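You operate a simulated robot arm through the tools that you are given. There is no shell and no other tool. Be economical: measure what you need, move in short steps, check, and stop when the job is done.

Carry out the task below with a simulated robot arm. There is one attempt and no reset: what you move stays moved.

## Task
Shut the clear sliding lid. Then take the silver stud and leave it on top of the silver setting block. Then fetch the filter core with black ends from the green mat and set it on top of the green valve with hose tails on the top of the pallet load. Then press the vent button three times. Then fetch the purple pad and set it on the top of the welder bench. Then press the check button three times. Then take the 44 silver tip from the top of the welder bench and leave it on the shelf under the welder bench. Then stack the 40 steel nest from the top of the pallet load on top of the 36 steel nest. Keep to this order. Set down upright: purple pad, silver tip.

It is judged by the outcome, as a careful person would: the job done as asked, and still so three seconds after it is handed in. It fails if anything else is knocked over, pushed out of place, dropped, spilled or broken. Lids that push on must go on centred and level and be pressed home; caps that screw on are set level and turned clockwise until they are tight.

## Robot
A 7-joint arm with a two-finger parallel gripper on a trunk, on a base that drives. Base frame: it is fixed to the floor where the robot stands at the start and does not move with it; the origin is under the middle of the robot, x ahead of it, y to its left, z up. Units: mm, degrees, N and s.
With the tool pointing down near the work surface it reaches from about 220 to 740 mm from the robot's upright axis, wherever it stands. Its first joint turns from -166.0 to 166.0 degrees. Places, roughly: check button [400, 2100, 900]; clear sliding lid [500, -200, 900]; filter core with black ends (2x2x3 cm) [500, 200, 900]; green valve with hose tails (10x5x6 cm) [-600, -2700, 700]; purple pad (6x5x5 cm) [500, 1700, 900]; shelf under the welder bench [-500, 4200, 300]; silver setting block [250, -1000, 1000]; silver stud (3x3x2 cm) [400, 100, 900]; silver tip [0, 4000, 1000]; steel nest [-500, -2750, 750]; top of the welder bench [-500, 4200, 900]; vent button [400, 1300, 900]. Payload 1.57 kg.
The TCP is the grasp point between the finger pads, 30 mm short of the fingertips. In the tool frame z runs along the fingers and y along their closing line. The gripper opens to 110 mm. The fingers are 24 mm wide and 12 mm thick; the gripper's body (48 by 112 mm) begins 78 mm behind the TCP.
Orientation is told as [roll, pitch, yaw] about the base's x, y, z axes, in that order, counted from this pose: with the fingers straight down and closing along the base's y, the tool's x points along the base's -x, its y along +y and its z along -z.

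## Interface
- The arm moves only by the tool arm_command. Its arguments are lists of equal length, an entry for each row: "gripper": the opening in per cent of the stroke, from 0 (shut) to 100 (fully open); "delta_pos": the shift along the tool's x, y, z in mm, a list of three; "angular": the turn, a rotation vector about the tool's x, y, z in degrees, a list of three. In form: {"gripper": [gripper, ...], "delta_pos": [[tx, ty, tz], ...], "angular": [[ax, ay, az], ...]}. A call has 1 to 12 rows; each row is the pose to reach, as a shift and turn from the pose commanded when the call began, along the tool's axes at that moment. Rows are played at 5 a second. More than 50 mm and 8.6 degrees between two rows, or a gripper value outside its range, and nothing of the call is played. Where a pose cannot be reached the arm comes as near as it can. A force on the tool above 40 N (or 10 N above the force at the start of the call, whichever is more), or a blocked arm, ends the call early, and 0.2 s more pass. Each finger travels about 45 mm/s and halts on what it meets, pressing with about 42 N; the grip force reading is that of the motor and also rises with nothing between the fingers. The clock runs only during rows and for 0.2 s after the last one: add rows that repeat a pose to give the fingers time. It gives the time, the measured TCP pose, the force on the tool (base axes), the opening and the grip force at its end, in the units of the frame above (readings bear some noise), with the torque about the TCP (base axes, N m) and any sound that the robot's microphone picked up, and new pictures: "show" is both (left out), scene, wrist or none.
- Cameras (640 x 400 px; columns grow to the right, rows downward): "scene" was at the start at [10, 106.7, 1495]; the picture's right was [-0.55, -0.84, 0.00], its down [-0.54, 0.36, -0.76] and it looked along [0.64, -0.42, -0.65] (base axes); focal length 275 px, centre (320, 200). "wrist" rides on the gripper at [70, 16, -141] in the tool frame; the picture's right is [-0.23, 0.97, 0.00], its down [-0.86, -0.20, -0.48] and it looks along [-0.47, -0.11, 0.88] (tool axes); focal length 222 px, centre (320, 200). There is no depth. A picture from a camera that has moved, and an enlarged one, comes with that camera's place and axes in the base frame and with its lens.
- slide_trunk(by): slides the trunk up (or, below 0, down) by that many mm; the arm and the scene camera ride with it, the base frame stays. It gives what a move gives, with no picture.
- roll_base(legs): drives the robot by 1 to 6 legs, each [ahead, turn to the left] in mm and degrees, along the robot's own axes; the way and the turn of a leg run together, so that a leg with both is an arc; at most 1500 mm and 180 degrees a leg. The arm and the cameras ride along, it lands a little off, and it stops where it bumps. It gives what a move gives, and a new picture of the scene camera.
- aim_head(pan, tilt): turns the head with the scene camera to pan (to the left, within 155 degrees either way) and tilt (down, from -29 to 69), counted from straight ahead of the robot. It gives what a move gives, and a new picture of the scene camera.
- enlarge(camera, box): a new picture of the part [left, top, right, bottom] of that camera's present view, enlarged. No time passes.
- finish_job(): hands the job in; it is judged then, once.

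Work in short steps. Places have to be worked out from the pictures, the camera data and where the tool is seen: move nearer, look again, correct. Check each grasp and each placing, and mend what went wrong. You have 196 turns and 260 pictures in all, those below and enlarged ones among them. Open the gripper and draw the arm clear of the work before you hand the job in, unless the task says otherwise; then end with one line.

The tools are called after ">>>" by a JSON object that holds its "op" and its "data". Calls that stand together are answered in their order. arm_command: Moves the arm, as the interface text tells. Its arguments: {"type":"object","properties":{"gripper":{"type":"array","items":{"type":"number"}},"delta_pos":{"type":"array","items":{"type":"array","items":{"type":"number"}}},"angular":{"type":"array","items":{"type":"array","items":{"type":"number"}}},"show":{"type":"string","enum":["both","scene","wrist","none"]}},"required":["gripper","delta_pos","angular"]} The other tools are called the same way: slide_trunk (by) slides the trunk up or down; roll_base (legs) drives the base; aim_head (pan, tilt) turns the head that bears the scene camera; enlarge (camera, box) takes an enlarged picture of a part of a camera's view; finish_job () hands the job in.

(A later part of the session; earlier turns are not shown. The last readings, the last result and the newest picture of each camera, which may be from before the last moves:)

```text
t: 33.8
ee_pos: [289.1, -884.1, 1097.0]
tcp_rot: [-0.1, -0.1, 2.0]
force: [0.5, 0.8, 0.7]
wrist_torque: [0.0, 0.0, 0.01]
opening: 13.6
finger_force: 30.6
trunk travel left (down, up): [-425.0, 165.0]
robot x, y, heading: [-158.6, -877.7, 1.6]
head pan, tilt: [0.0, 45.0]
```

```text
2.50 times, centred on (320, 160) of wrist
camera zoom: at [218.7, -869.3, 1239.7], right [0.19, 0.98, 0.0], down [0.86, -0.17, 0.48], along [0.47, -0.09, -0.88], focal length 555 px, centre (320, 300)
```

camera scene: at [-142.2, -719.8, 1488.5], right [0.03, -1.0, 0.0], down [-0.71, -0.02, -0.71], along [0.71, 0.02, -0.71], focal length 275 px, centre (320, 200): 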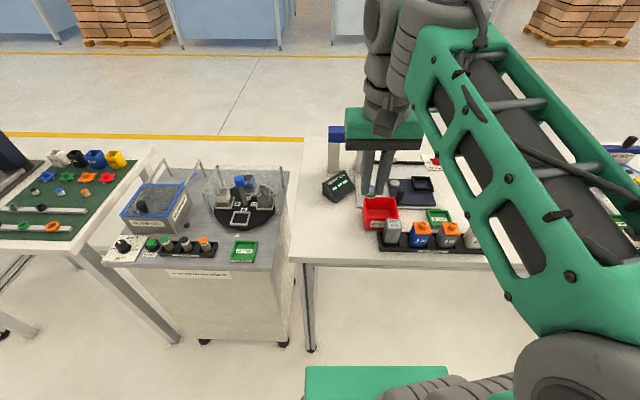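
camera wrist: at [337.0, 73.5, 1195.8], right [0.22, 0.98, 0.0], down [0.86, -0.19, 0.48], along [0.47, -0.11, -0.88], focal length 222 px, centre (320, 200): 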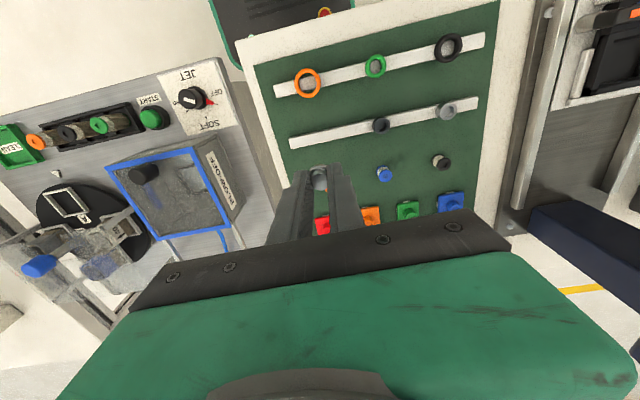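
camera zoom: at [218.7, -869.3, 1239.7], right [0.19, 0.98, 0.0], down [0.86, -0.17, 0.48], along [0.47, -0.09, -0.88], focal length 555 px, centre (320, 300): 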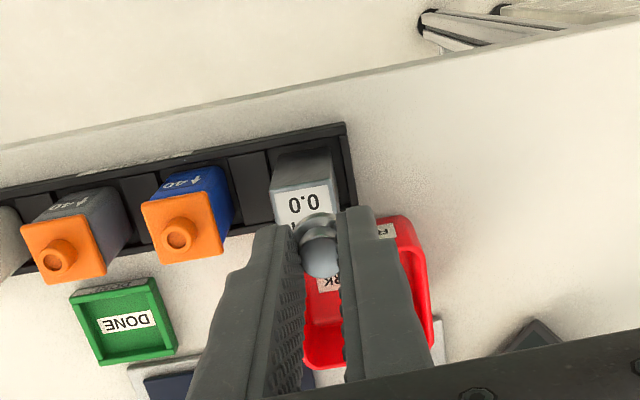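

The two views now agree: block top at (324,-897,939). I'll shift over it and come down to about 35 mm clearance.

>>> {"op": "arm_command", "data": {"gripper": [0, 0, 0, 0, 0], "delta_pos": [[-17, -7, 10], [-34.5, -14, 30], [-34.5, -14, 60], [-34.5, -14, 90], [-34.5, -14, 90]], "angular": [[0, 0, 0], [0, 0, 0], [0, 0, 0], [0, 0, 0], [0, 0, 0]], "show": "none"}}

>>> {"op": "enlarge", "data": {"camera": "scene", "box": [370, 190, 450, 250]}}

>>> {"op": "enlarge", "data": {"camera": "wrist", "box": [240, 120, 400, 220]}}

```text
t: 35.0
ee_pos: [325.3, -896.6, 1003.0]
tcp_rot: [-0.1, 0.0, 1.9]
force: [-0.7, -0.1, -0.3]
wrist_torque: [0.01, 0.03, -0.02]
opening: 13.7
finger_force: 31.0
trunk travel left (down, up): [-425.0, 165.0]
robot x, y, heading: [-161.1, -876.5, 1.7]
head pan, tilt: [0.0, 45.0]
```

```text
6.67 times, centred on (410, 220) of scene
camera zoom: at [-142.1, -719.7, 1488.5], right [0.03, -1.0, 0.0], down [-0.71, -0.02, -0.71], along [0.71, 0.02, -0.71], focal length 1835 px, centre (-280, 67)
```

zoom: 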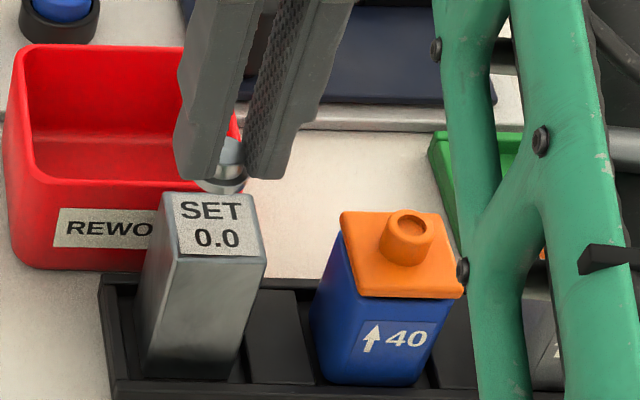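

```text
4.00 times, centred on (320, 170) of wrist
camera zoom: at [255.6, -882.7, 1145.5], right [0.19, 0.98, 0.0], down [0.86, -0.17, 0.48], along [0.47, -0.09, -0.88], focal length 888 px, centre (320, 320)
```

zoom: 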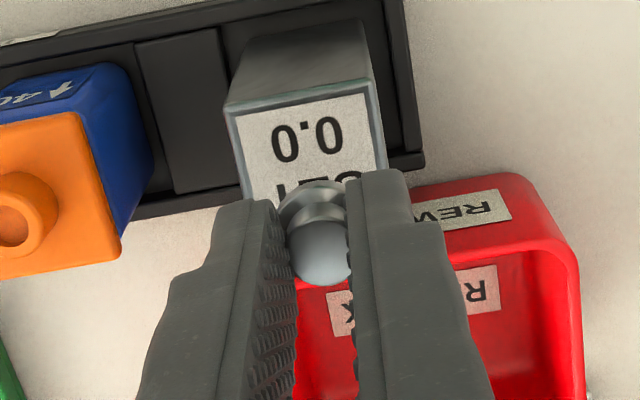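

Refined block top: about (320,-897,945). I'll shift 5 mm back and lower to near contact.

>>> {"op": "arm_command", "data": {"gripper": [0, 0, 0, 0], "delta_pos": [[4, 0, 5], [5, 0, 10], [5, 0, 16], [5, 0, 16]], "angular": [[0, 0, 0], [0, 0, 0], [0, 0, 0], [0, 0, 0]], "show": "none"}}

>>> {"op": "enlarge", "data": {"camera": "scene", "box": [370, 190, 450, 250]}}

>>> {"op": "enlarge", "data": {"camera": "wrist", "box": [260, 120, 380, 200]}}

```text
t: 36.0
ee_pos: [320.8, -895.5, 989.1]
tcp_rot: [-0.1, 0.1, 1.8]
force: [1.3, -1.0, -0.5]
wrist_torque: [0.0, 0.03, -0.02]
opening: 13.8
finger_force: 30.3
trunk travel left (down, up): [-425.0, 165.0]
robot x, y, heading: [-153.4, -874.2, 1.7]
head pan, tilt: [0.0, 45.0]
```

```text
6.67 times, centred on (410, 220) of scene
camera zoom: at [-142.1, -719.8, 1488.5], right [0.03, -1.0, 0.0], down [-0.71, -0.02, -0.71], along [0.71, 0.02, -0.71], focal length 1835 px, centre (-280, 67)
```

zoom: 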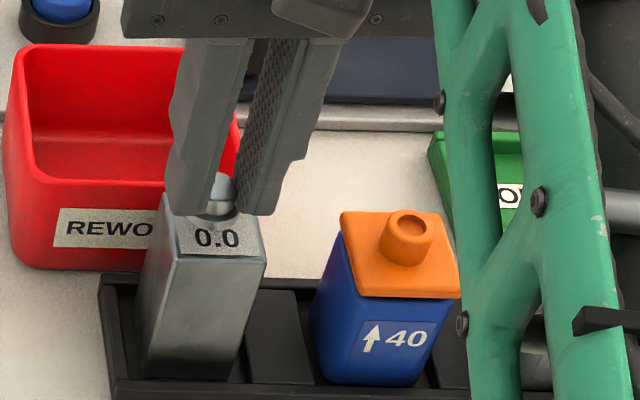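

```text
5.00 times, centred on (320, 160) of wrist
camera zoom: at [249.3, -881.0, 1132.4], right [0.19, 0.98, 0.0], down [0.86, -0.17, 0.48], along [0.47, -0.09, -0.88], focal length 1111 px, centre (320, 400)
```

zoom: 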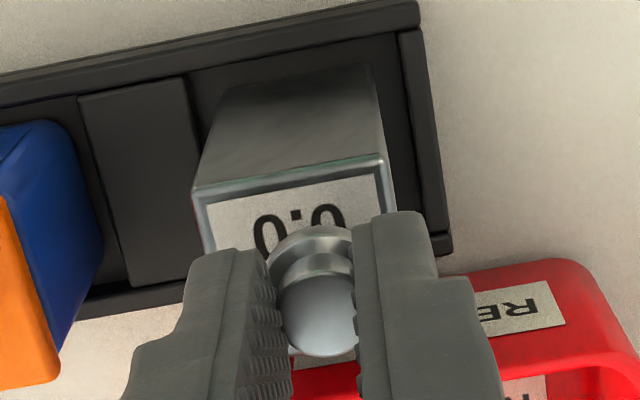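

The stud is now centred over the block (block spans x≈304–338, y centre ≈-896). I'll lower in fine rows until contact.

>>> {"op": "arm_command", "data": {"gripper": [0, 0, 0, 0, 0, 0], "delta_pos": [[0, 0, 2], [0, 0, 4], [0, 0, 5], [0, 0, 6], [0, 0, 7], [0, 0, 8]], "angular": [[0, 0, 0], [0, 0, 0], [0, 0, 0], [0, 0, 0], [0, 0, 0], [0, 0, 0]], "show": "none"}}

>>> {"op": "enlarge", "data": {"camera": "scene", "box": [370, 190, 450, 250]}}

```text
t: 37.4
ee_pos: [319.3, -895.4, 983.2]
tcp_rot: [-0.1, 0.0, 2.0]
force: [-0.3, 0.0, -1.0]
wrist_torque: [0.0, -0.01, 0.01]
opening: 13.8
finger_force: 29.7
trunk travel left (down, up): [-425.0, 165.0]
robot x, y, heading: [-158.9, -875.0, 1.7]
head pan, tilt: [0.0, 45.0]
```

```text
6.67 times, centred on (410, 220) of scene
camera zoom: at [-142.2, -719.7, 1488.5], right [0.03, -1.0, 0.0], down [-0.71, -0.02, -0.71], along [0.71, 0.02, -0.71], focal length 1835 px, centre (-280, 67)
```

zoom: 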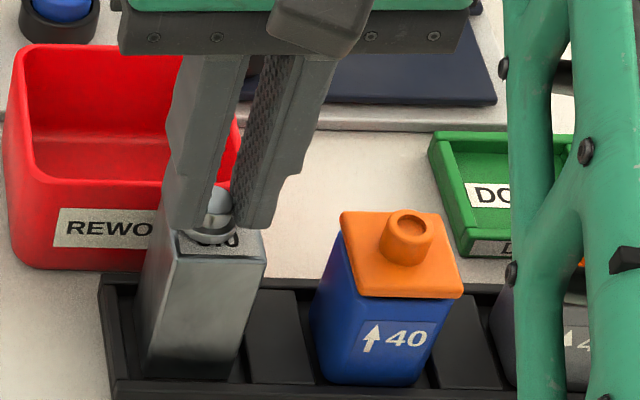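

Not in contact yet (no vertical force). I'll keep lowering in 1 mm rows.

>>> {"op": "arm_command", "data": {"gripper": [0, 0, 0, 0, 0, 0], "delta_pos": [[0, 0, 1], [0, 0, 2], [0, 0, 3], [0, 0, 4], [0, 0, 5], [0, 0, 6]], "angular": [[0, 0, 0], [0, 0, 0], [0, 0, 0], [0, 0, 0], [0, 0, 0], [0, 0, 0]], "show": "none"}}

>>> {"op": "enlarge", "data": {"camera": "wrist", "box": [260, 120, 380, 200]}}

```text
t: 38.8
ee_pos: [319.9, -894.7, 978.1]
tcp_rot: [-0.2, -0.4, 2.0]
force: [2.5, 0.7, 24.1]
wrist_torque: [0.03, -0.15, 0.04]
opening: 14.2
finger_force: 30.2
trunk travel left (down, up): [-425.0, 165.0]
robot x, y, heading: [-154.6, -876.4, 1.6]
head pan, tilt: [0.0, 45.0]
```

```text
5.00 times, centred on (320, 160) of wrist
camera zoom: at [248.3, -880.2, 1120.6], right [0.19, 0.98, 0.0], down [0.86, -0.17, 0.48], along [0.47, -0.1, -0.88], focal length 1111 px, centre (320, 400)
```

zoom: 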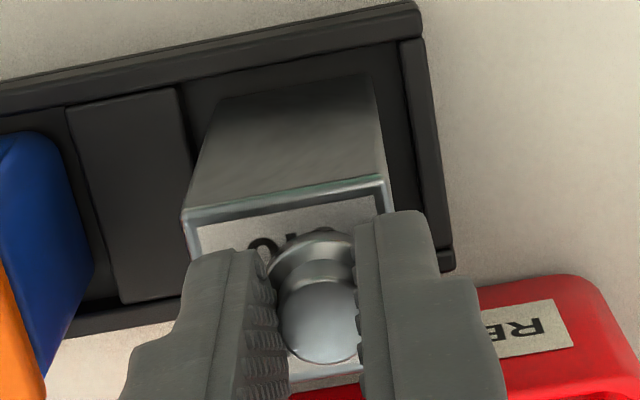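

Contact at 24 N, the stud sits fully over the block top. I'll relieve pressure, open modestly (neighbour block is close), and rise.

>>> {"op": "arm_command", "data": {"gripper": [0, 10, 18, 25, 25, 25, 25, 25], "delta_pos": [[0, 0, -2], [0, 0, -2], [0, 0, -2], [0, 0, -2], [0, 0, -10], [0, 0, -40], [0, 0, -80], [0, 0, -120]], "angular": [[0, 0, 0], [0, 0, 0], [0, 0, 0], [0, 0, 0], [0, 0, 0], [0, 0, 0], [0, 0, 0], [0, 0, 0]], "show": "none"}}

>>> {"op": "enlarge", "data": {"camera": "scene", "box": [370, 190, 450, 250]}}

>>> {"op": "enlarge", "data": {"camera": "wrist", "box": [240, 60, 400, 180]}}

```text
t: 40.6
ee_pos: [319.5, -894.1, 1097.6]
tcp_rot: [-0.1, 0.2, 2.0]
force: [0.0, -0.1, 0.2]
wrist_torque: [0.0, 0.01, -0.01]
opening: 27.7
finger_force: 0.1
trunk travel left (down, up): [-425.0, 165.0]
robot x, y, heading: [-157.6, -875.0, 1.5]
head pan, tilt: [0.0, 45.0]
```

```text
6.67 times, centred on (410, 220) of scene
camera zoom: at [-142.1, -719.8, 1488.4], right [0.03, -1.0, 0.0], down [-0.71, -0.02, -0.71], along [0.71, 0.02, -0.71], focal length 1835 px, centre (-280, 67)
```

zoom: 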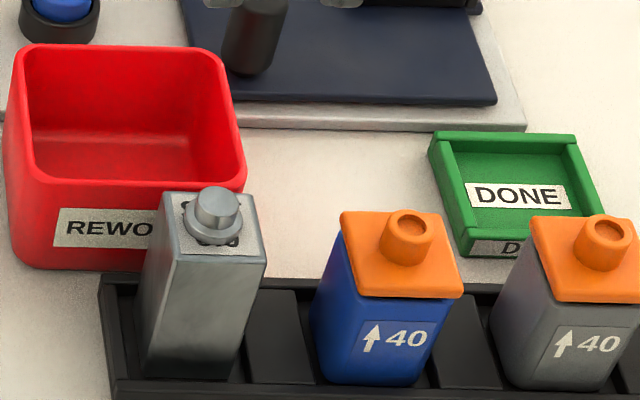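

```text
3.33 times, centred on (320, 120) of wrist
camera zoom: at [250.1, -880.5, 1239.0], right [0.19, 0.98, 0.0], down [0.86, -0.17, 0.48], along [0.47, -0.09, -0.88], focal length 740 px, centre (320, 467)
```

zoom: 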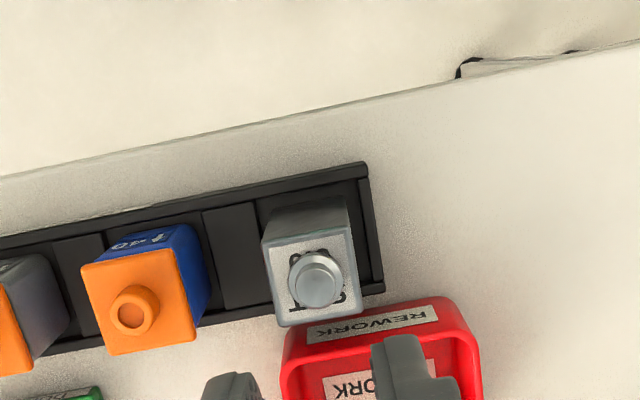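

The stud sits neatly on the setting block. Next is the filter core: I'll raise the arm and drive back (reversing, so that the arm stays clear of the tall press) to face the mat.

>>> {"op": "arm_command", "data": {"gripper": [30, 40, 50], "delta_pos": [[10, 0, -40], [20, 0, -70], [30, 0, -80]], "angular": [[0, 0, 0], [0, 0, 0], [0, 0, 0]], "show": "none"}}

>>> {"op": "roll_base", "data": {"legs": [[0, -91.6], [-1040, 0], [0, 90], [100, 0]]}}

>>> {"op": "enlarge", "data": {"camera": "wrist", "box": [0, 0, 640, 400]}}

```text
t: 41.4
ee_pos: [288.2, -895.6, 1182.0]
tcp_rot: [-0.1, -0.2, 1.9]
force: [-0.3, 0.1, 0.3]
wrist_torque: [0.01, -0.08, -0.03]
opening: 54.9
finger_force: 0.0
trunk travel left (down, up): [-425.0, 165.0]
robot x, y, heading: [-158.2, -874.1, 1.6]
head pan, tilt: [0.0, 45.0]
```

```text
t: 55.1
ee_pos: [324.5, 163.8, 1179.7]
tcp_rot: [-0.1, 0.0, 6.3]
force: [0.1, -0.6, -1.0]
wrist_torque: [-0.03, 0.0, 0.0]
opening: 55.0
finger_force: 0.0
trunk travel left (down, up): [-425.0, 165.0]
robot x, y, heading: [-128.2, 149.3, 5.9]
head pan, tilt: [0.0, 45.0]
camera scene: at [-121.8, 305.0, 1488.5], right [0.11, -0.99, 0.0], down [-0.7, -0.08, -0.71], along [0.7, 0.08, -0.71], focal length 275 px, centre (320, 200)
```

scene: 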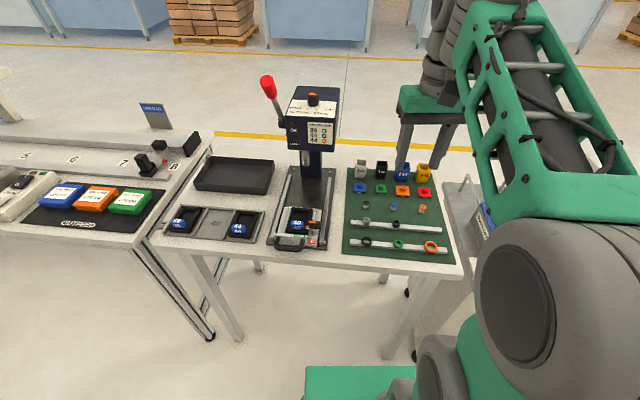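

```text
1.00 times, centred on (320, 200) of wrist (not enlarged: the box is as wide or as high as the picture)
camera zoom: at [252.0, 172.5, 1322.2], right [0.12, 0.99, 0.0], down [0.87, -0.1, 0.48], along [0.47, -0.06, -0.88], focal length 222 px, centre (320, 200)
```

zoom: 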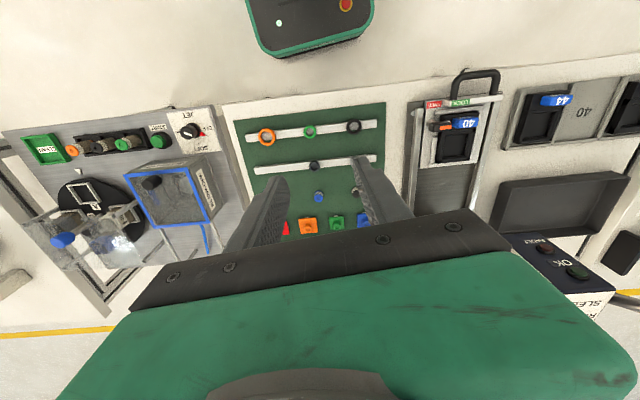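

I'm facing the mat; the black-ended core is near (470,222). I'll move the wrist over it.

>>> {"op": "arm_command", "data": {"gripper": [50, 50, 50, 50, 50], "delta_pos": [[-35, 10, 20], [-70, 22, 50], [-100, 32, 85], [-121, 38, 125], [-121, 38, 125]], "angular": [[0, 0, 0], [0, 0, 0], [0, 0, 0], [0, 0, 0], [0, 0, 0]], "show": "none"}}

>>> {"op": "enlarge", "data": {"camera": "wrist", "box": [220, 80, 420, 240]}}

>>> {"op": "enlarge", "data": {"camera": "scene", "box": [330, 150, 450, 250]}}

```text
t: 56.3
ee_pos: [437.7, 217.0, 1057.6]
tcp_rot: [0.0, 0.0, 6.3]
force: [0.5, -0.4, 0.4]
wrist_torque: [0.0, -0.02, 0.01]
opening: 55.0
finger_force: 0.1
trunk travel left (down, up): [-425.0, 165.0]
robot x, y, heading: [-127.1, 151.9, 6.1]
head pan, tilt: [0.0, 45.0]
```

```text
2.50 times, centred on (320, 160) of wrist
camera zoom: at [367.2, 224.9, 1198.9], right [0.12, 0.99, 0.0], down [0.87, -0.1, 0.48], along [0.48, -0.06, -0.88], focal length 555 px, centre (320, 300)
```

zoom: 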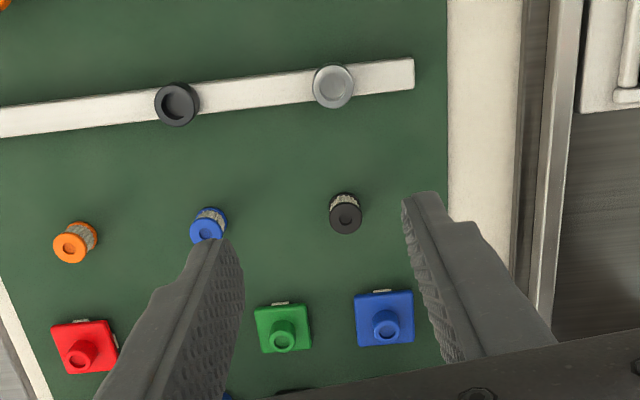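

```text
4.00 times, centred on (390, 200) of scene
camera zoom: at [-121.9, 305.2, 1488.5], right [0.11, -0.99, 0.0], down [-0.7, -0.08, -0.71], along [0.7, 0.08, -0.71], focal length 1101 px, centre (40, 200)
```

zoom: 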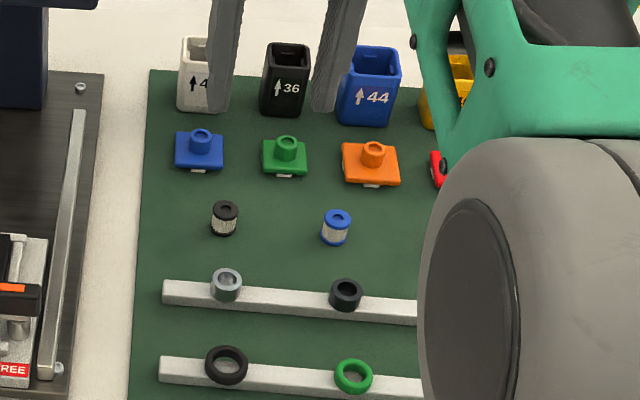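

The core's top is at about (485,225,880). I'll move above it and look again.

>>> {"op": "arm_command", "data": {"gripper": [50, 50, 50, 50], "delta_pos": [[-25, 1, 30], [-47, 3, 60], [-47, 3, 105], [-47, 3, 105]], "angular": [[0, 0, 0], [0, 0, 0], [0, 0, 0], [0, 0, 0]], "show": "none"}}

>>> {"op": "enlarge", "data": {"camera": "wrist", "box": [250, 110, 410, 230]}}

>>> {"op": "enlarge", "data": {"camera": "scene", "box": [340, 170, 420, 230]}}

```text
t: 57.3
ee_pos: [486.3, 220.8, 947.7]
tcp_rot: [-0.1, 0.0, 6.2]
force: [1.0, 0.0, -0.1]
wrist_torque: [0.03, 0.03, 0.04]
opening: 55.0
finger_force: 0.1
trunk travel left (down, up): [-425.0, 165.0]
robot x, y, heading: [-127.0, 149.1, 6.2]
head pan, tilt: [0.0, 45.0]
```

```text
3.33 times, centred on (330, 170) of wrist
camera zoom: at [414.1, 230.1, 1090.1], right [0.12, 0.99, 0.0], down [0.87, -0.1, 0.48], along [0.47, -0.06, -0.88], focal length 740 px, centre (287, 300)
```

zoom: 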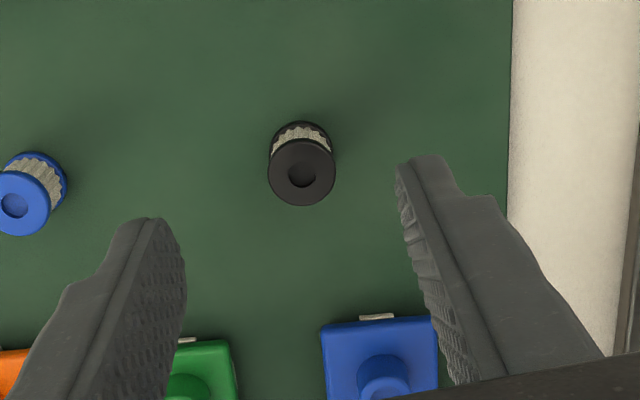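

```text
6.67 times, centred on (380, 200) of scene
camera zoom: at [-122.0, 305.0, 1488.5], right [0.11, -0.99, 0.0], down [-0.7, -0.08, -0.71], along [0.7, 0.08, -0.71], focal length 1835 px, centre (-80, 200)
```

zoom: 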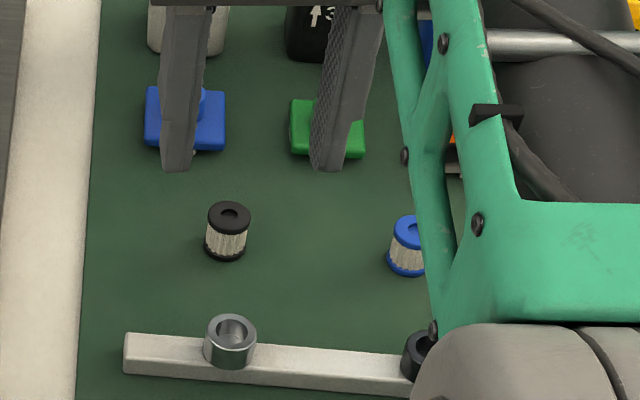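

Confirmed at (485,226,877). Descend so the fingers take the core's body, then close.

>>> {"op": "arm_command", "data": {"gripper": [50, 50, 50, 50, 30, 15, 5, 0, 0], "delta_pos": [[0, 4, 25], [0, 5, 45], [0, 5, 57], [0, 5, 57], [0, 5, 57], [0, 5, 57], [0, 5, 57], [0, 5, 57], [0, 5, 57]], "angular": [[0, 0, 0], [0, 0, 0], [0, 0, 0], [0, 0, 0], [0, 0, 0], [0, 0, 0], [0, 0, 0], [0, 0, 0], [0, 0, 0]], "show": "none"}}

>>> {"op": "enlarge", "data": {"camera": "wrist", "box": [250, 110, 410, 230]}}

```text
t: 59.3
ee_pos: [485.8, 226.6, 893.0]
tcp_rot: [-0.2, -0.1, 6.3]
force: [0.3, 4.9, 5.7]
wrist_torque: [0.25, 0.07, -0.04]
opening: 17.5
finger_force: 29.7
trunk travel left (down, up): [-425.0, 165.0]
robot x, y, heading: [-126.6, 148.9, 6.2]
head pan, tilt: [0.0, 45.0]
```

```text
3.33 times, centred on (330, 170) of wrist
camera zoom: at [413.8, 236.2, 1035.2], right [0.12, 0.99, 0.0], down [0.87, -0.1, 0.48], along [0.48, -0.06, -0.88], focal length 740 px, centre (287, 300)
```

zoom: 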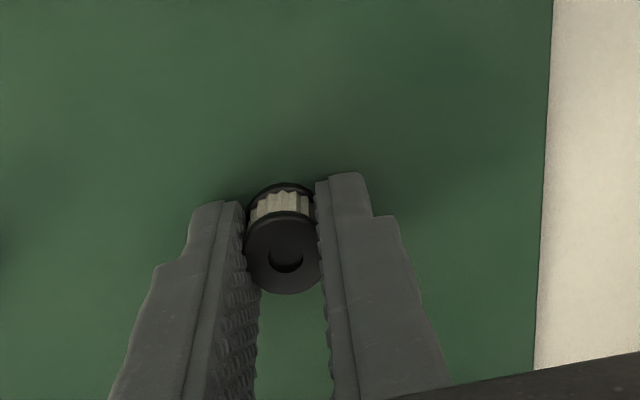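

The core is gripped (17.5 mm). I'll lift and retract the arm, then drive toward the pallet load, stopping short for a look.

>>> {"op": "arm_command", "data": {"gripper": [0, 0, 0, 0, 0, 0, 0], "delta_pos": [[0, 0, -40], [0, 0, -85], [20, 0, -130], [50, 0, -170], [90, 0, -200], [130, 0, -230], [170, 0, -250]], "angular": [[0, 0, 0], [0, 0, 0], [0, 0, 0], [0, 0, 0], [0, 0, 0], [0, 0, 0], [0, 0, 0]], "show": "wrist"}}

>>> {"op": "roll_base", "data": {"legs": [[-100, 0], [0, -106], [1100, 0], [1000, 0], [0, 10]]}}

```text
t: 60.9
ee_pos: [315.2, 210.7, 1139.8]
tcp_rot: [-0.2, 0.2, 6.3]
force: [1.3, 0.8, -1.1]
wrist_torque: [-0.02, 0.04, 0.0]
opening: 16.8
finger_force: 32.2
trunk travel left (down, up): [-425.0, 165.0]
robot x, y, heading: [-123.0, 150.5, 6.1]
head pan, tilt: [0.0, 45.0]
camera wrist: at [244.1, 220.0, 1283.7], right [0.12, 0.99, 0.0], down [0.87, -0.1, 0.48], along [0.47, -0.06, -0.88], focal length 222 px, centre (320, 200)
```

wrist: 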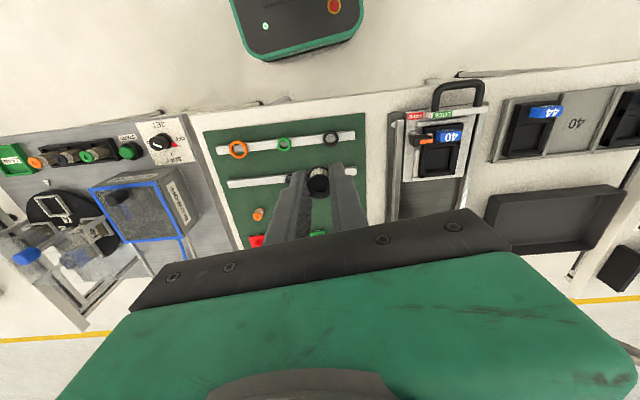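

```text
t: 77.1
ee_pos: [-504.4, -2370.8, 1143.1]
tcp_rot: [-0.2, -0.1, -88.0]
force: [0.5, 0.1, -1.0]
wrist_torque: [-0.03, 0.04, -0.03]
opening: 17.0
finger_force: 32.1
trunk travel left (down, up): [-425.0, 165.0]
robot x, y, heading: [-531.6, -1922.8, -88.1]
head pan, tilt: [0.0, 45.0]
camera scene: at [-377.8, -1939.7, 1488.5], right [-1.0, -0.03, 0.0], down [-0.02, 0.71, -0.71], along [0.02, -0.71, -0.71], focal length 275 px, centre (320, 200)
```

scene: 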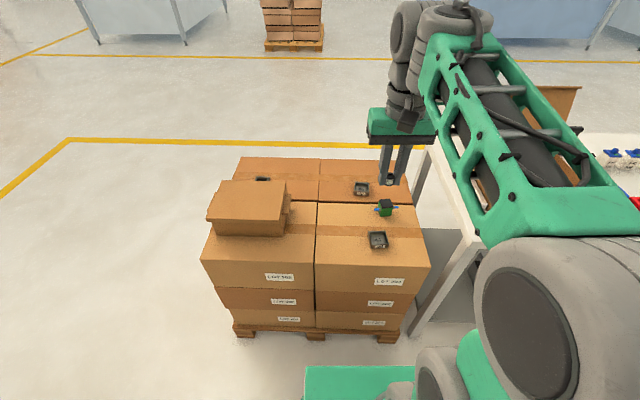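

I'm in front of the pallet load. Let me see the valve closely before approaching.

>>> {"op": "roll_base", "data": {"legs": [[110, 0]]}}

>>> {"op": "slide_trunk", "data": {"by": -150}}

>>> {"op": "enlarge", "data": {"camera": "scene", "box": [300, 140, 460, 260]}}

>>> {"op": "enlarge", "data": {"camera": "wrist", "box": [0, 0, 640, 400]}}

```text
t: 78.2
ee_pos: [-498.9, -2477.8, 1140.9]
tcp_rot: [0.0, 0.1, -87.8]
force: [0.1, 0.1, -0.1]
wrist_torque: [0.02, 0.01, 0.01]
opening: 16.9
finger_force: 31.9
trunk travel left (down, up): [-425.0, 165.0]
robot x, y, heading: [-528.9, -2030.1, -88.2]
head pan, tilt: [0.0, 45.0]
camera scene: at [-374.3, -2048.0, 1488.5], right [-1.0, -0.03, 0.0], down [-0.02, 0.71, -0.71], along [0.02, -0.71, -0.71], focal length 275 px, centre (320, 200)
```

scene: 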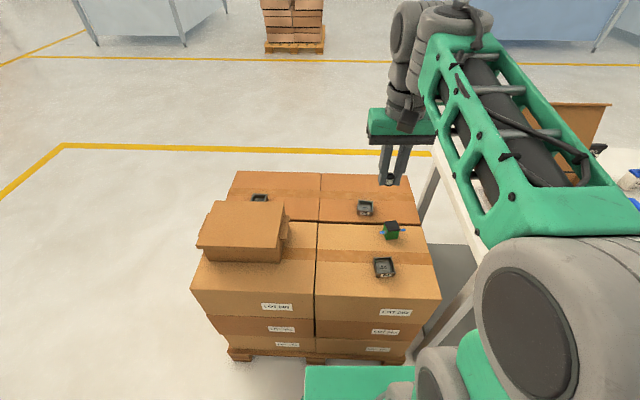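

```text
t: 80.0
ee_pos: [-500.8, -2477.1, 991.0]
tcp_rot: [-0.1, 0.1, -87.9]
force: [0.9, 0.4, -0.8]
wrist_torque: [0.0, 0.01, 0.01]
opening: 16.7
finger_force: 32.2
trunk travel left (down, up): [-275.0, 315.0]
robot x, y, heading: [-531.0, -2033.5, -88.0]
head pan, tilt: [0.0, 45.0]
```

```text
3.33 times, centred on (380, 200) of scene
camera zoom: at [-374.4, -2047.6, 1338.5], right [-1.0, -0.03, 0.0], down [-0.02, 0.71, -0.71], along [0.02, -0.71, -0.71], focal length 917 px, centre (120, 200)
```

zoom: 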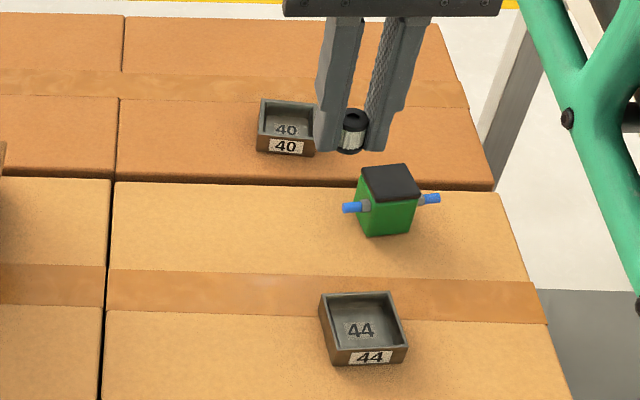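

```text
1.00 times, centred on (320, 200) of wrist (not enlarged: the box is as wide or as high as the picture)
camera zoom: at [-485.3, -2407.0, 1134.1], right [0.98, -0.19, 0.0], down [-0.17, -0.86, 0.48], along [-0.09, -0.47, -0.88], focal length 222 px, centre (320, 200)
```

zoom: 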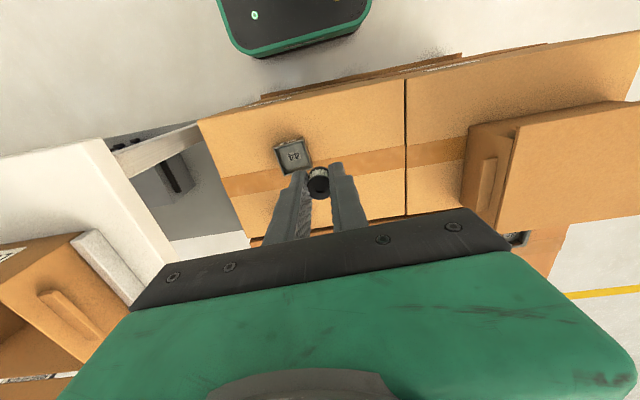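

The valve has a flat black top near (-606,-2665,750). I'll bring the core closer with generous height.

>>> {"op": "arm_command", "data": {"gripper": [0, 0, 0, 0, 0, 0], "delta_pos": [[-25, -25, 10], [-55, -50, 20], [-80, -75, 30], [-105, -95, 45], [-119, -103, 60], [-119, -103, 60]], "angular": [[0, 0, 0], [0, 0, 0], [0, 0, 0], [0, 0, 0], [0, 0, 0], [0, 0, 0]], "show": "none"}}

>>> {"op": "enlarge", "data": {"camera": "scene", "box": [320, 140, 480, 260]}}

>>> {"op": "enlarge", "data": {"camera": "wrist", "box": [200, 80, 440, 240]}}

```text
t: 81.4
ee_pos: [-599.2, -2598.1, 930.6]
tcp_rot: [-0.1, 0.0, -87.9]
force: [-0.2, 1.0, -1.1]
wrist_torque: [-0.01, 0.04, 0.0]
opening: 16.8
finger_force: 32.3
trunk travel left (down, up): [-275.0, 315.0]
robot x, y, heading: [-529.2, -2029.3, -88.0]
head pan, tilt: [0.0, 45.0]
```

```text
3.33 times, centred on (400, 200) of scene
camera zoom: at [-374.4, -2047.8, 1338.5], right [-1.0, -0.03, 0.0], down [-0.02, 0.71, -0.71], along [0.02, -0.71, -0.71], focal length 917 px, centre (53, 200)
```

zoom: 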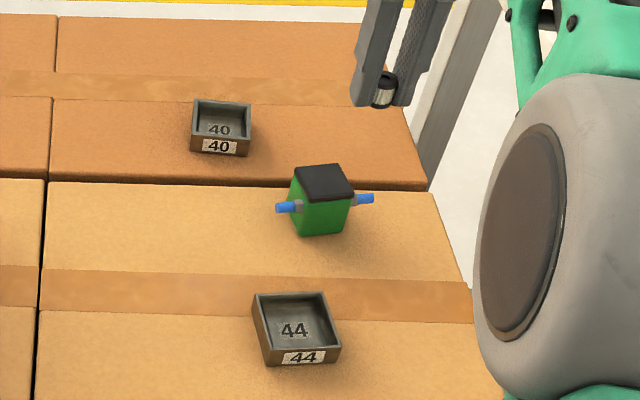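

```text
2.50 times, centred on (320, 160) of wrist
camera zoom: at [-585.8, -2527.5, 1073.8], right [0.98, -0.19, 0.0], down [-0.17, -0.86, 0.48], along [-0.09, -0.47, -0.88], focal length 555 px, centre (320, 300)
```

zoom: 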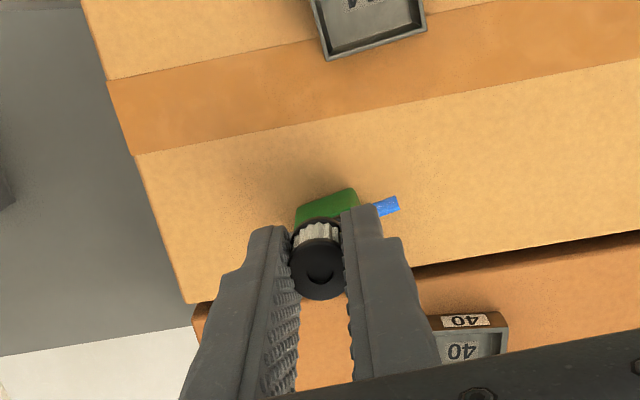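

The valve is hidden behind the core; moving over it (y≈-2660) will make it appear ahead of the fingers in the wrist view.

>>> {"op": "arm_command", "data": {"gripper": [0, 0, 0], "delta_pos": [[-35, -3, 0], [-65, -6, 20], [-65, -6, 20]], "angular": [[0, 0, 0], [0, 0, 0], [0, 0, 0]], "show": "none"}}

>>> {"op": "enlarge", "data": {"camera": "wrist", "box": [200, 80, 440, 240]}}

```text
t: 82.2
ee_pos: [-602.9, -2664.9, 910.1]
tcp_rot: [-0.2, 0.1, -87.8]
force: [-0.4, 0.2, -0.2]
wrist_torque: [0.02, 0.02, -0.01]
opening: 16.8
finger_force: 32.5
trunk travel left (down, up): [-275.0, 315.0]
robot x, y, heading: [-529.1, -2032.3, -88.2]
head pan, tilt: [0.0, 45.0]
```

```text
2.50 times, centred on (320, 160) of wrist
camera zoom: at [-589.1, -2594.9, 1052.0], right [0.98, -0.19, 0.0], down [-0.17, -0.86, 0.48], along [-0.09, -0.47, -0.88], focal length 555 px, centre (320, 300)
```

zoom: 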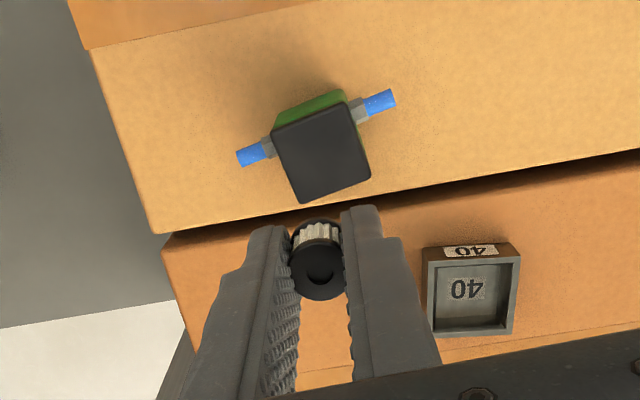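

The valve top is at (-604,-2667,750), nearly straight under the core. I'll lower 95 mm and look.

>>> {"op": "arm_command", "data": {"gripper": [0, 0, 0, 0, 0], "delta_pos": [[-1, -1, 35], [-2, -1, 65], [-2, -1, 85], [-2, -1, 95], [-2, -1, 100]], "angular": [[0, 0, 0], [0, 0, 0], [0, 0, 0], [0, 0, 0], [0, 0, 0]], "show": "none"}}

>>> {"op": "enlarge", "data": {"camera": "wrist", "box": [240, 100, 400, 220]}}

>>> {"op": "enlarge", "data": {"camera": "scene", "box": [340, 160, 440, 240]}}

```text
t: 83.4
ee_pos: [-602.8, -2668.3, 810.8]
tcp_rot: [-0.1, 0.0, -87.9]
force: [-0.1, -0.5, -0.7]
wrist_torque: [0.0, -0.01, 0.01]
opening: 16.6
finger_force: 31.9
trunk travel left (down, up): [-275.0, 315.0]
robot x, y, heading: [-527.9, -2034.3, -88.0]
head pan, tilt: [0.0, 45.0]
```

```text
3.33 times, centred on (320, 160) of wrist
camera zoom: at [-588.5, -2598.2, 952.3], right [0.98, -0.19, 0.0], down [-0.17, -0.86, 0.48], along [-0.09, -0.47, -0.88], focal length 740 px, centre (320, 333)
```

zoom: 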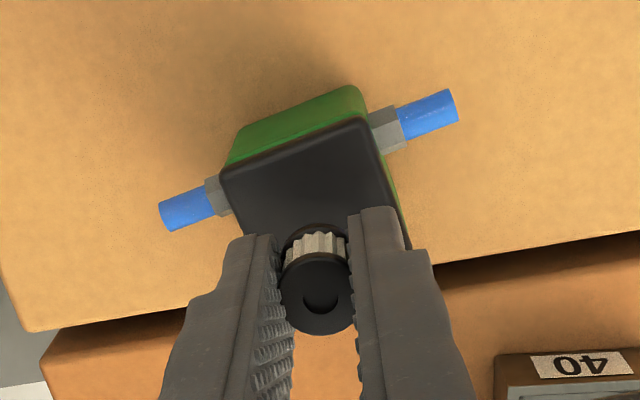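

```text
5.00 times, centred on (390, 200) of scene
camera zoom: at [-374.4, -2047.7, 1338.5], right [-1.0, -0.03, 0.0], down [-0.02, 0.71, -0.71], along [0.02, -0.71, -0.71], focal length 1376 px, centre (-30, 200)
```

zoom: 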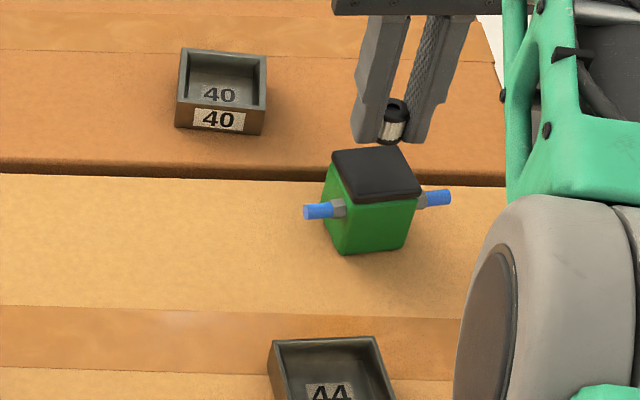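

Lateral alignment is good. I'll descend further in small rows toward contact.

>>> {"op": "arm_command", "data": {"gripper": [0, 0, 0, 0, 0, 0, 0, 0, 0], "delta_pos": [[0, 0, 4], [0, 0, 8], [0, 0, 11], [0, 0, 13], [0, 0, 14], [0, 0, 15], [0, 0, 16], [0, 0, 17], [0, 0, 18]], "angular": [[0, 0, 0], [0, 0, 0], [0, 0, 0], [0, 0, 0], [0, 0, 0], [0, 0, 0], [0, 0, 0], [0, 0, 0], [0, 0, 0]], "show": "none"}}

>>> {"op": "enlarge", "data": {"camera": "scene", "box": [360, 170, 420, 220]}}

```text
t: 85.4
ee_pos: [-602.3, -2667.8, 793.6]
tcp_rot: [-0.1, 0.1, -87.8]
force: [-0.1, -0.5, 0.3]
wrist_torque: [0.0, 0.0, 0.0]
opening: 16.8
finger_force: 32.0
trunk travel left (down, up): [-275.0, 315.0]
robot x, y, heading: [-531.7, -2030.4, -87.9]
head pan, tilt: [0.0, 45.0]
```

```text
8.00 times, centred on (390, 195) of scene
camera zoom: at [-374.4, -2047.7, 1338.5], right [-1.0, -0.03, 0.0], down [-0.02, 0.71, -0.71], along [0.02, -0.71, -0.71], focal length 2202 px, centre (-240, 240)
```

zoom: 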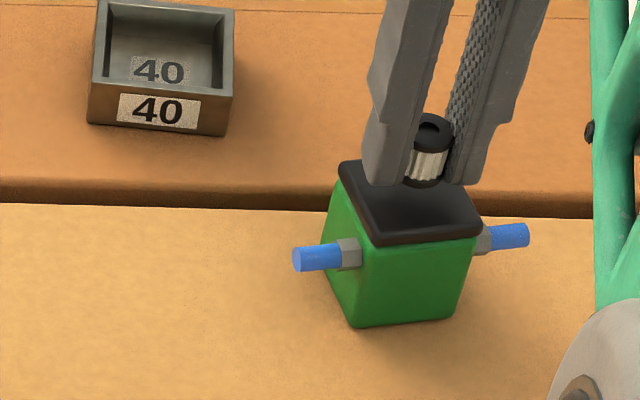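

About 8–10 mm of gap remains and alignment is good. Continue lowering by 1 mm rows.

>>> {"op": "arm_command", "data": {"gripper": [0, 0, 0, 0, 0, 0, 0, 0], "delta_pos": [[0, 0, 3], [0, 0, 5], [-1, 0, 6], [-1, 0, 7], [-1, 0, 8], [-1, 0, 9], [-1, 0, 10], [-1, 0, 11]], "angular": [[0, 0, 0], [0, 0, 0], [0, 0, 0], [0, 0, 0], [0, 0, 0], [0, 0, 0], [0, 0, 0], [0, 0, 0]], "show": "none"}}

>>> {"op": "enlarge", "data": {"camera": "scene", "box": [360, 170, 420, 220]}}

```text
t: 87.2
ee_pos: [-603.5, -2667.7, 784.8]
tcp_rot: [-0.1, -0.1, -87.9]
force: [-1.8, 1.7, 6.2]
wrist_torque: [0.04, -0.03, -0.01]
opening: 16.6
finger_force: 32.1
trunk travel left (down, up): [-275.0, 315.0]
robot x, y, heading: [-527.8, -2034.7, -88.3]
head pan, tilt: [0.0, 45.0]
```

```text
8.00 times, centred on (390, 195) of scene
camera zoom: at [-374.4, -2047.2, 1338.6], right [-1.0, -0.03, 0.0], down [-0.02, 0.71, -0.71], along [0.02, -0.71, -0.71], focal length 2202 px, centre (-240, 240)
```

zoom: 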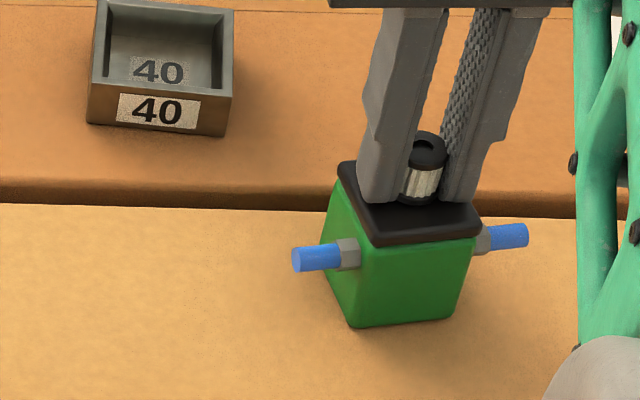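

Contact (6 N) with the core base near the top's centre. I'll release and rise.

>>> {"op": "arm_command", "data": {"gripper": [8, 18, 28, 35, 35, 35, 35, 35], "delta_pos": [[0, 0, -0.5], [0, 0, -0.5], [0, 0, -0.5], [0, 0, -0.5], [0, 0, -10], [0, 0, -40], [0, 0, -80], [0, 0, -120]], "angular": [[0, 0, 0], [0, 0, 0], [0, 0, 0], [0, 0, 0], [0, 0, 0], [0, 0, 0], [0, 0, 0], [0, 0, 0]], "show": "none"}}

>>> {"op": "enlarge", "data": {"camera": "scene", "box": [360, 170, 420, 220]}}

>>> {"op": "enlarge", "data": {"camera": "wrist", "box": [240, 60, 400, 180]}}

```text
t: 89.0
ee_pos: [-600.6, -2666.9, 901.0]
tcp_rot: [-0.1, 0.2, -87.8]
force: [0.0, -0.2, 0.9]
wrist_torque: [-0.01, -0.01, 0.0]
opening: 38.9
finger_force: 0.0
trunk travel left (down, up): [-275.0, 315.0]
robot x, y, heading: [-526.8, -2032.5, -88.2]
head pan, tilt: [0.0, 45.0]
```

```text
8.00 times, centred on (390, 195) of scene
camera zoom: at [-374.5, -2047.7, 1338.4], right [-1.0, -0.03, 0.0], down [-0.02, 0.71, -0.71], along [0.02, -0.71, -0.71], focal length 2202 px, centre (-240, 240)
```

zoom: 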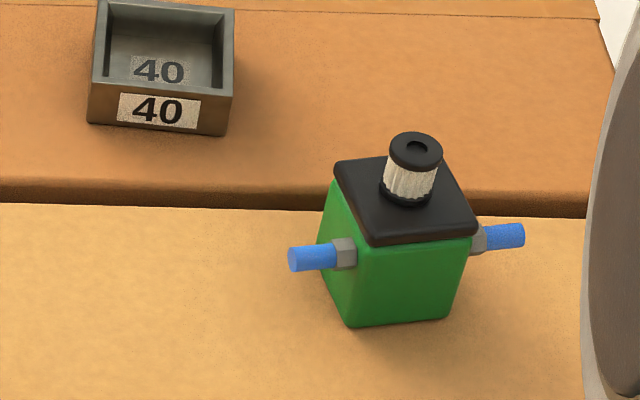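

```text
3.33 times, centred on (320, 120) of wrist
camera zoom: at [-587.7, -2596.1, 1043.3], right [0.98, -0.19, 0.0], down [-0.17, -0.86, 0.48], along [-0.09, -0.47, -0.88], focal length 740 px, centre (320, 467)
```

zoom: 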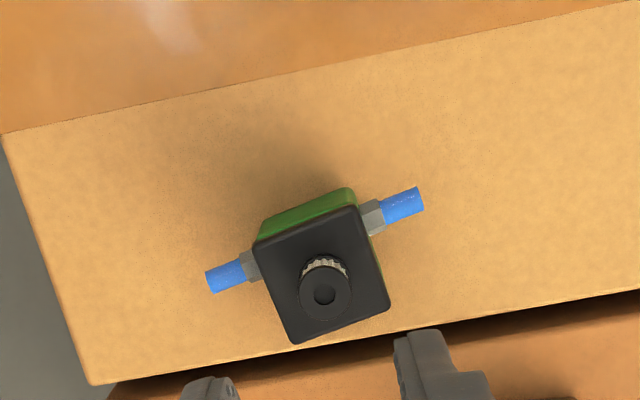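

The filter core stands on the valve. Next the vent button: I'll raise and retract the arm, raise the trunk, and drive to the left-hand table.

>>> {"op": "arm_command", "data": {"gripper": [20, 0, 0, 0, 0, 0], "delta_pos": [[0, 0, -45], [40, 20, -70], [85, 35, -80], [130, 45, -90], [170, 60, -100], [210, 75, -100]], "angular": [[0, 0, 0], [0, 0, 0], [0, 0, 0], [0, 0, 0], [0, 0, 0], [0, 0, 0]], "show": "none"}}

>>> {"op": "slide_trunk", "data": {"by": 150}}

>>> {"op": "roll_base", "data": {"legs": [[-300, 0], [0, 170.5], [1500, 0], [1450, 0], [0, -82.5]]}}

```text
refused: row 2 steps farther than a row can; nothing moved
```

```text
t: 90.8
ee_pos: [-600.7, -2666.5, 1051.6]
tcp_rot: [-0.1, 0.1, -87.8]
force: [-0.8, 0.5, -0.1]
wrist_torque: [0.05, 0.0, 0.0]
opening: 38.7
finger_force: 0.1
trunk travel left (down, up): [-425.0, 165.0]
robot x, y, heading: [-527.3, -2033.5, -87.9]
head pan, tilt: [0.0, 45.0]
```

```text
t: 116.3
ee_pos: [647.9, 1136.1, 1050.6]
tcp_rot: [-0.1, 0.1, 9.1]
force: [-0.7, -0.4, -0.5]
wrist_torque: [0.04, -0.01, 0.0]
opening: 38.4
finger_force: 0.0
trunk travel left (down, up): [-425.0, 165.0]
robot x, y, heading: [9.1, 1131.6, 9.2]
head pan, tilt: [0.0, 45.0]
stopped in leg 5: the robot was blocked; the commanded pose is now the measured one
camera scene: at [4.8, 1287.1, 1488.5], right [0.16, -0.99, 0.0], down [-0.7, -0.11, -0.71], along [0.7, 0.11, -0.71], focal length 275 px, centre (320, 200)
```

scene: 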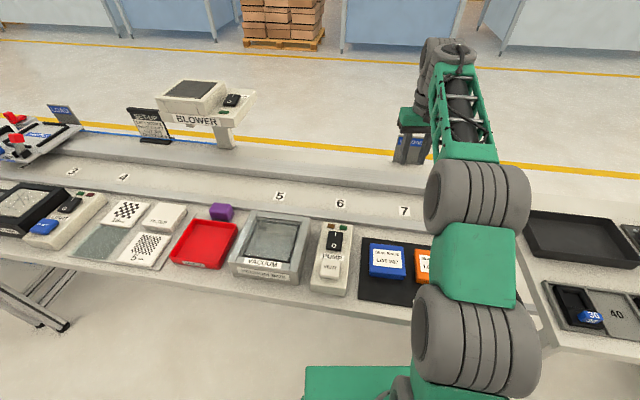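

The arm retract was refused, so the base drove with the arm extended and it was blocked near a small sign. I'll look closely at what was touched before moving.

>>> {"op": "enlarge", "data": {"camera": "scene", "box": [360, 60, 520, 200]}}

>>> {"op": "enlarge", "data": {"camera": "wrist", "box": [0, 0, 640, 400]}}

```text
2.86 times, centred on (440, 130) of scene
camera zoom: at [4.8, 1287.1, 1488.5], right [0.16, -0.99, 0.0], down [-0.7, -0.11, -0.71], along [0.7, 0.11, -0.71], focal length 786 px, centre (-23, 400)
```

zoom: 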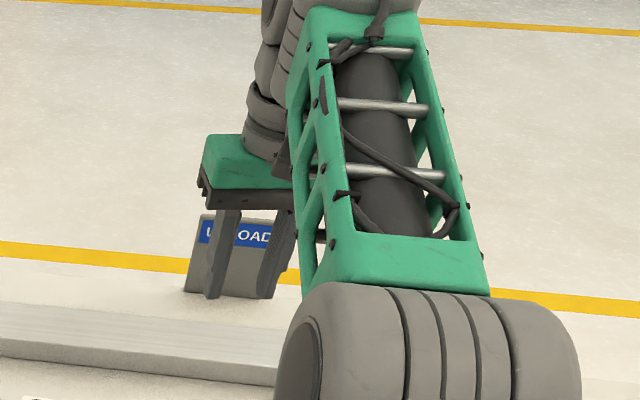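

```text
1.00 times, centred on (320, 200) of wrist (not enlarged: the box is as wide or as high as the picture)
camera zoom: at [576.0, 1142.3, 1194.0], right [0.07, 1.0, 0.0], down [0.88, -0.06, 0.48], along [0.48, -0.03, -0.88], focal length 222 px, centre (320, 200)
```

zoom: 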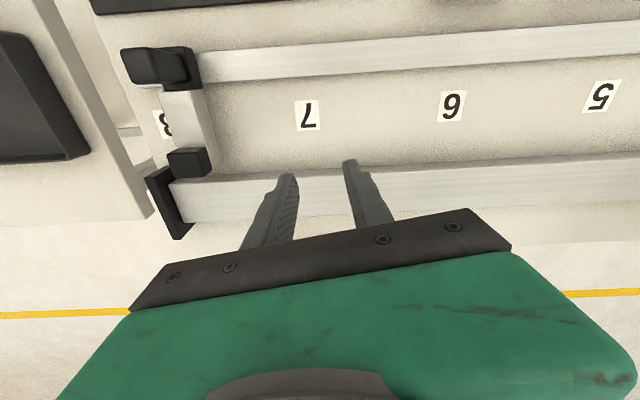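

The sign stands upright well beyond the gripper; tool force is nil, so it was the base that touched (robot ended at x=9, nearer the table than planned). I'll back straight out 120 mm.

>>> {"op": "roll_base", "data": {"legs": [[-120, 0]]}}

>>> {"op": "enlarge", "data": {"camera": "scene", "box": [160, 180, 440, 330]}}

```text
t: 117.5
ee_pos: [530.3, 1119.8, 1052.6]
tcp_rot: [-0.1, 0.1, 9.6]
force: [0.0, -0.3, 0.6]
wrist_torque: [0.0, 0.0, 0.0]
opening: 38.6
finger_force: 0.0
trunk travel left (down, up): [-425.0, 165.0]
robot x, y, heading: [-106.3, 1109.8, 9.5]
head pan, tilt: [0.0, 45.0]
camera scene: at [-113.0, 1267.9, 1488.5], right [0.16, -0.99, 0.0], down [-0.7, -0.12, -0.71], along [0.7, 0.12, -0.71], focal length 275 px, centre (320, 200)
```

scene: 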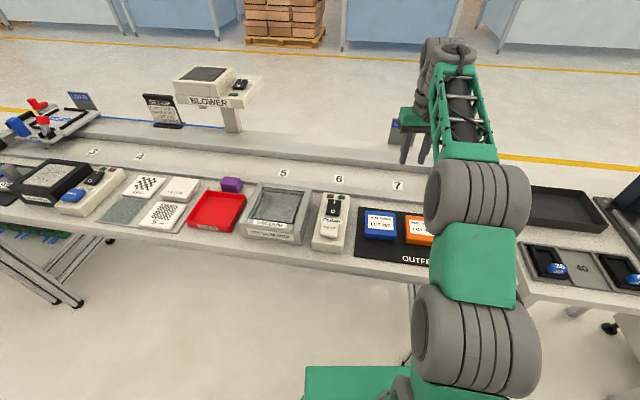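

```text
2.29 times, centred on (300, 255) of scene
camera zoom: at [-113.0, 1267.9, 1488.5], right [0.16, -0.99, 0.0], down [-0.7, -0.12, -0.71], along [0.7, 0.12, -0.71], focal length 629 px, centre (366, 74)
```

zoom: 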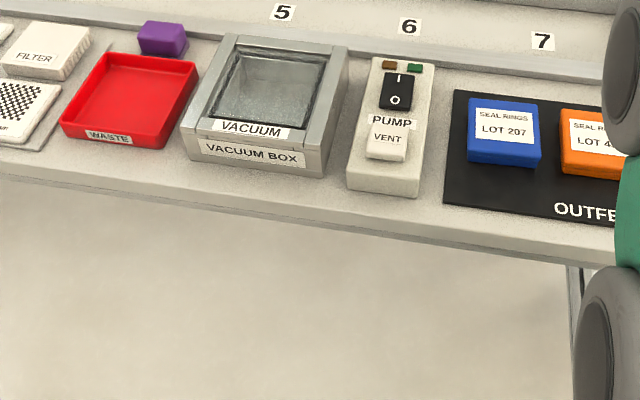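

The VENT button is on the pump unit at roughly (342,1320,920). I'll move the closed gripper toward it at safe height.

>>> {"op": "arm_command", "data": {"gripper": [20, 0, 0, 0, 0, 0, 0, 0], "delta_pos": [[28, 31, 0], [56, 62, 0], [84, 93, 0], [112, 123, 0], [140, 154, 0], [168, 185, 0], [190, 214, 0], [190, 214, 0]], "angular": [[0, 0, 0], [0, 0, 0], [0, 0, 0], [0, 0, 0], [0, 0, 0], [0, 0, 0], [0, 0, 0], [0, 0, 0]], "show": "wrist"}}

```text
t: 119.3
ee_pos: [307.6, 1300.2, 1053.7]
tcp_rot: [-0.1, 0.1, 9.4]
force: [0.1, 0.4, -0.4]
wrist_torque: [0.0, -0.03, 0.01]
opening: 0.1
finger_force: 21.3
trunk travel left (down, up): [-425.0, 165.0]
robot x, y, heading: [-109.2, 1115.6, 9.3]
head pan, tilt: [0.0, 45.0]
camera wrist: at [236.6, 1305.9, 1195.9], right [0.06, 1.0, 0.0], down [0.88, -0.06, 0.48], along [0.48, -0.03, -0.88], focal length 222 px, centre (320, 200)
```

wrist: 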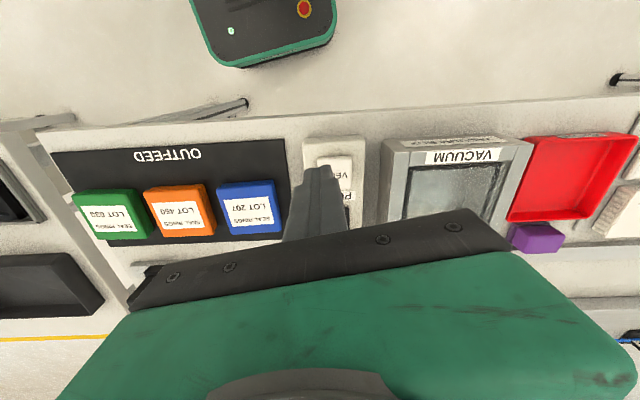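

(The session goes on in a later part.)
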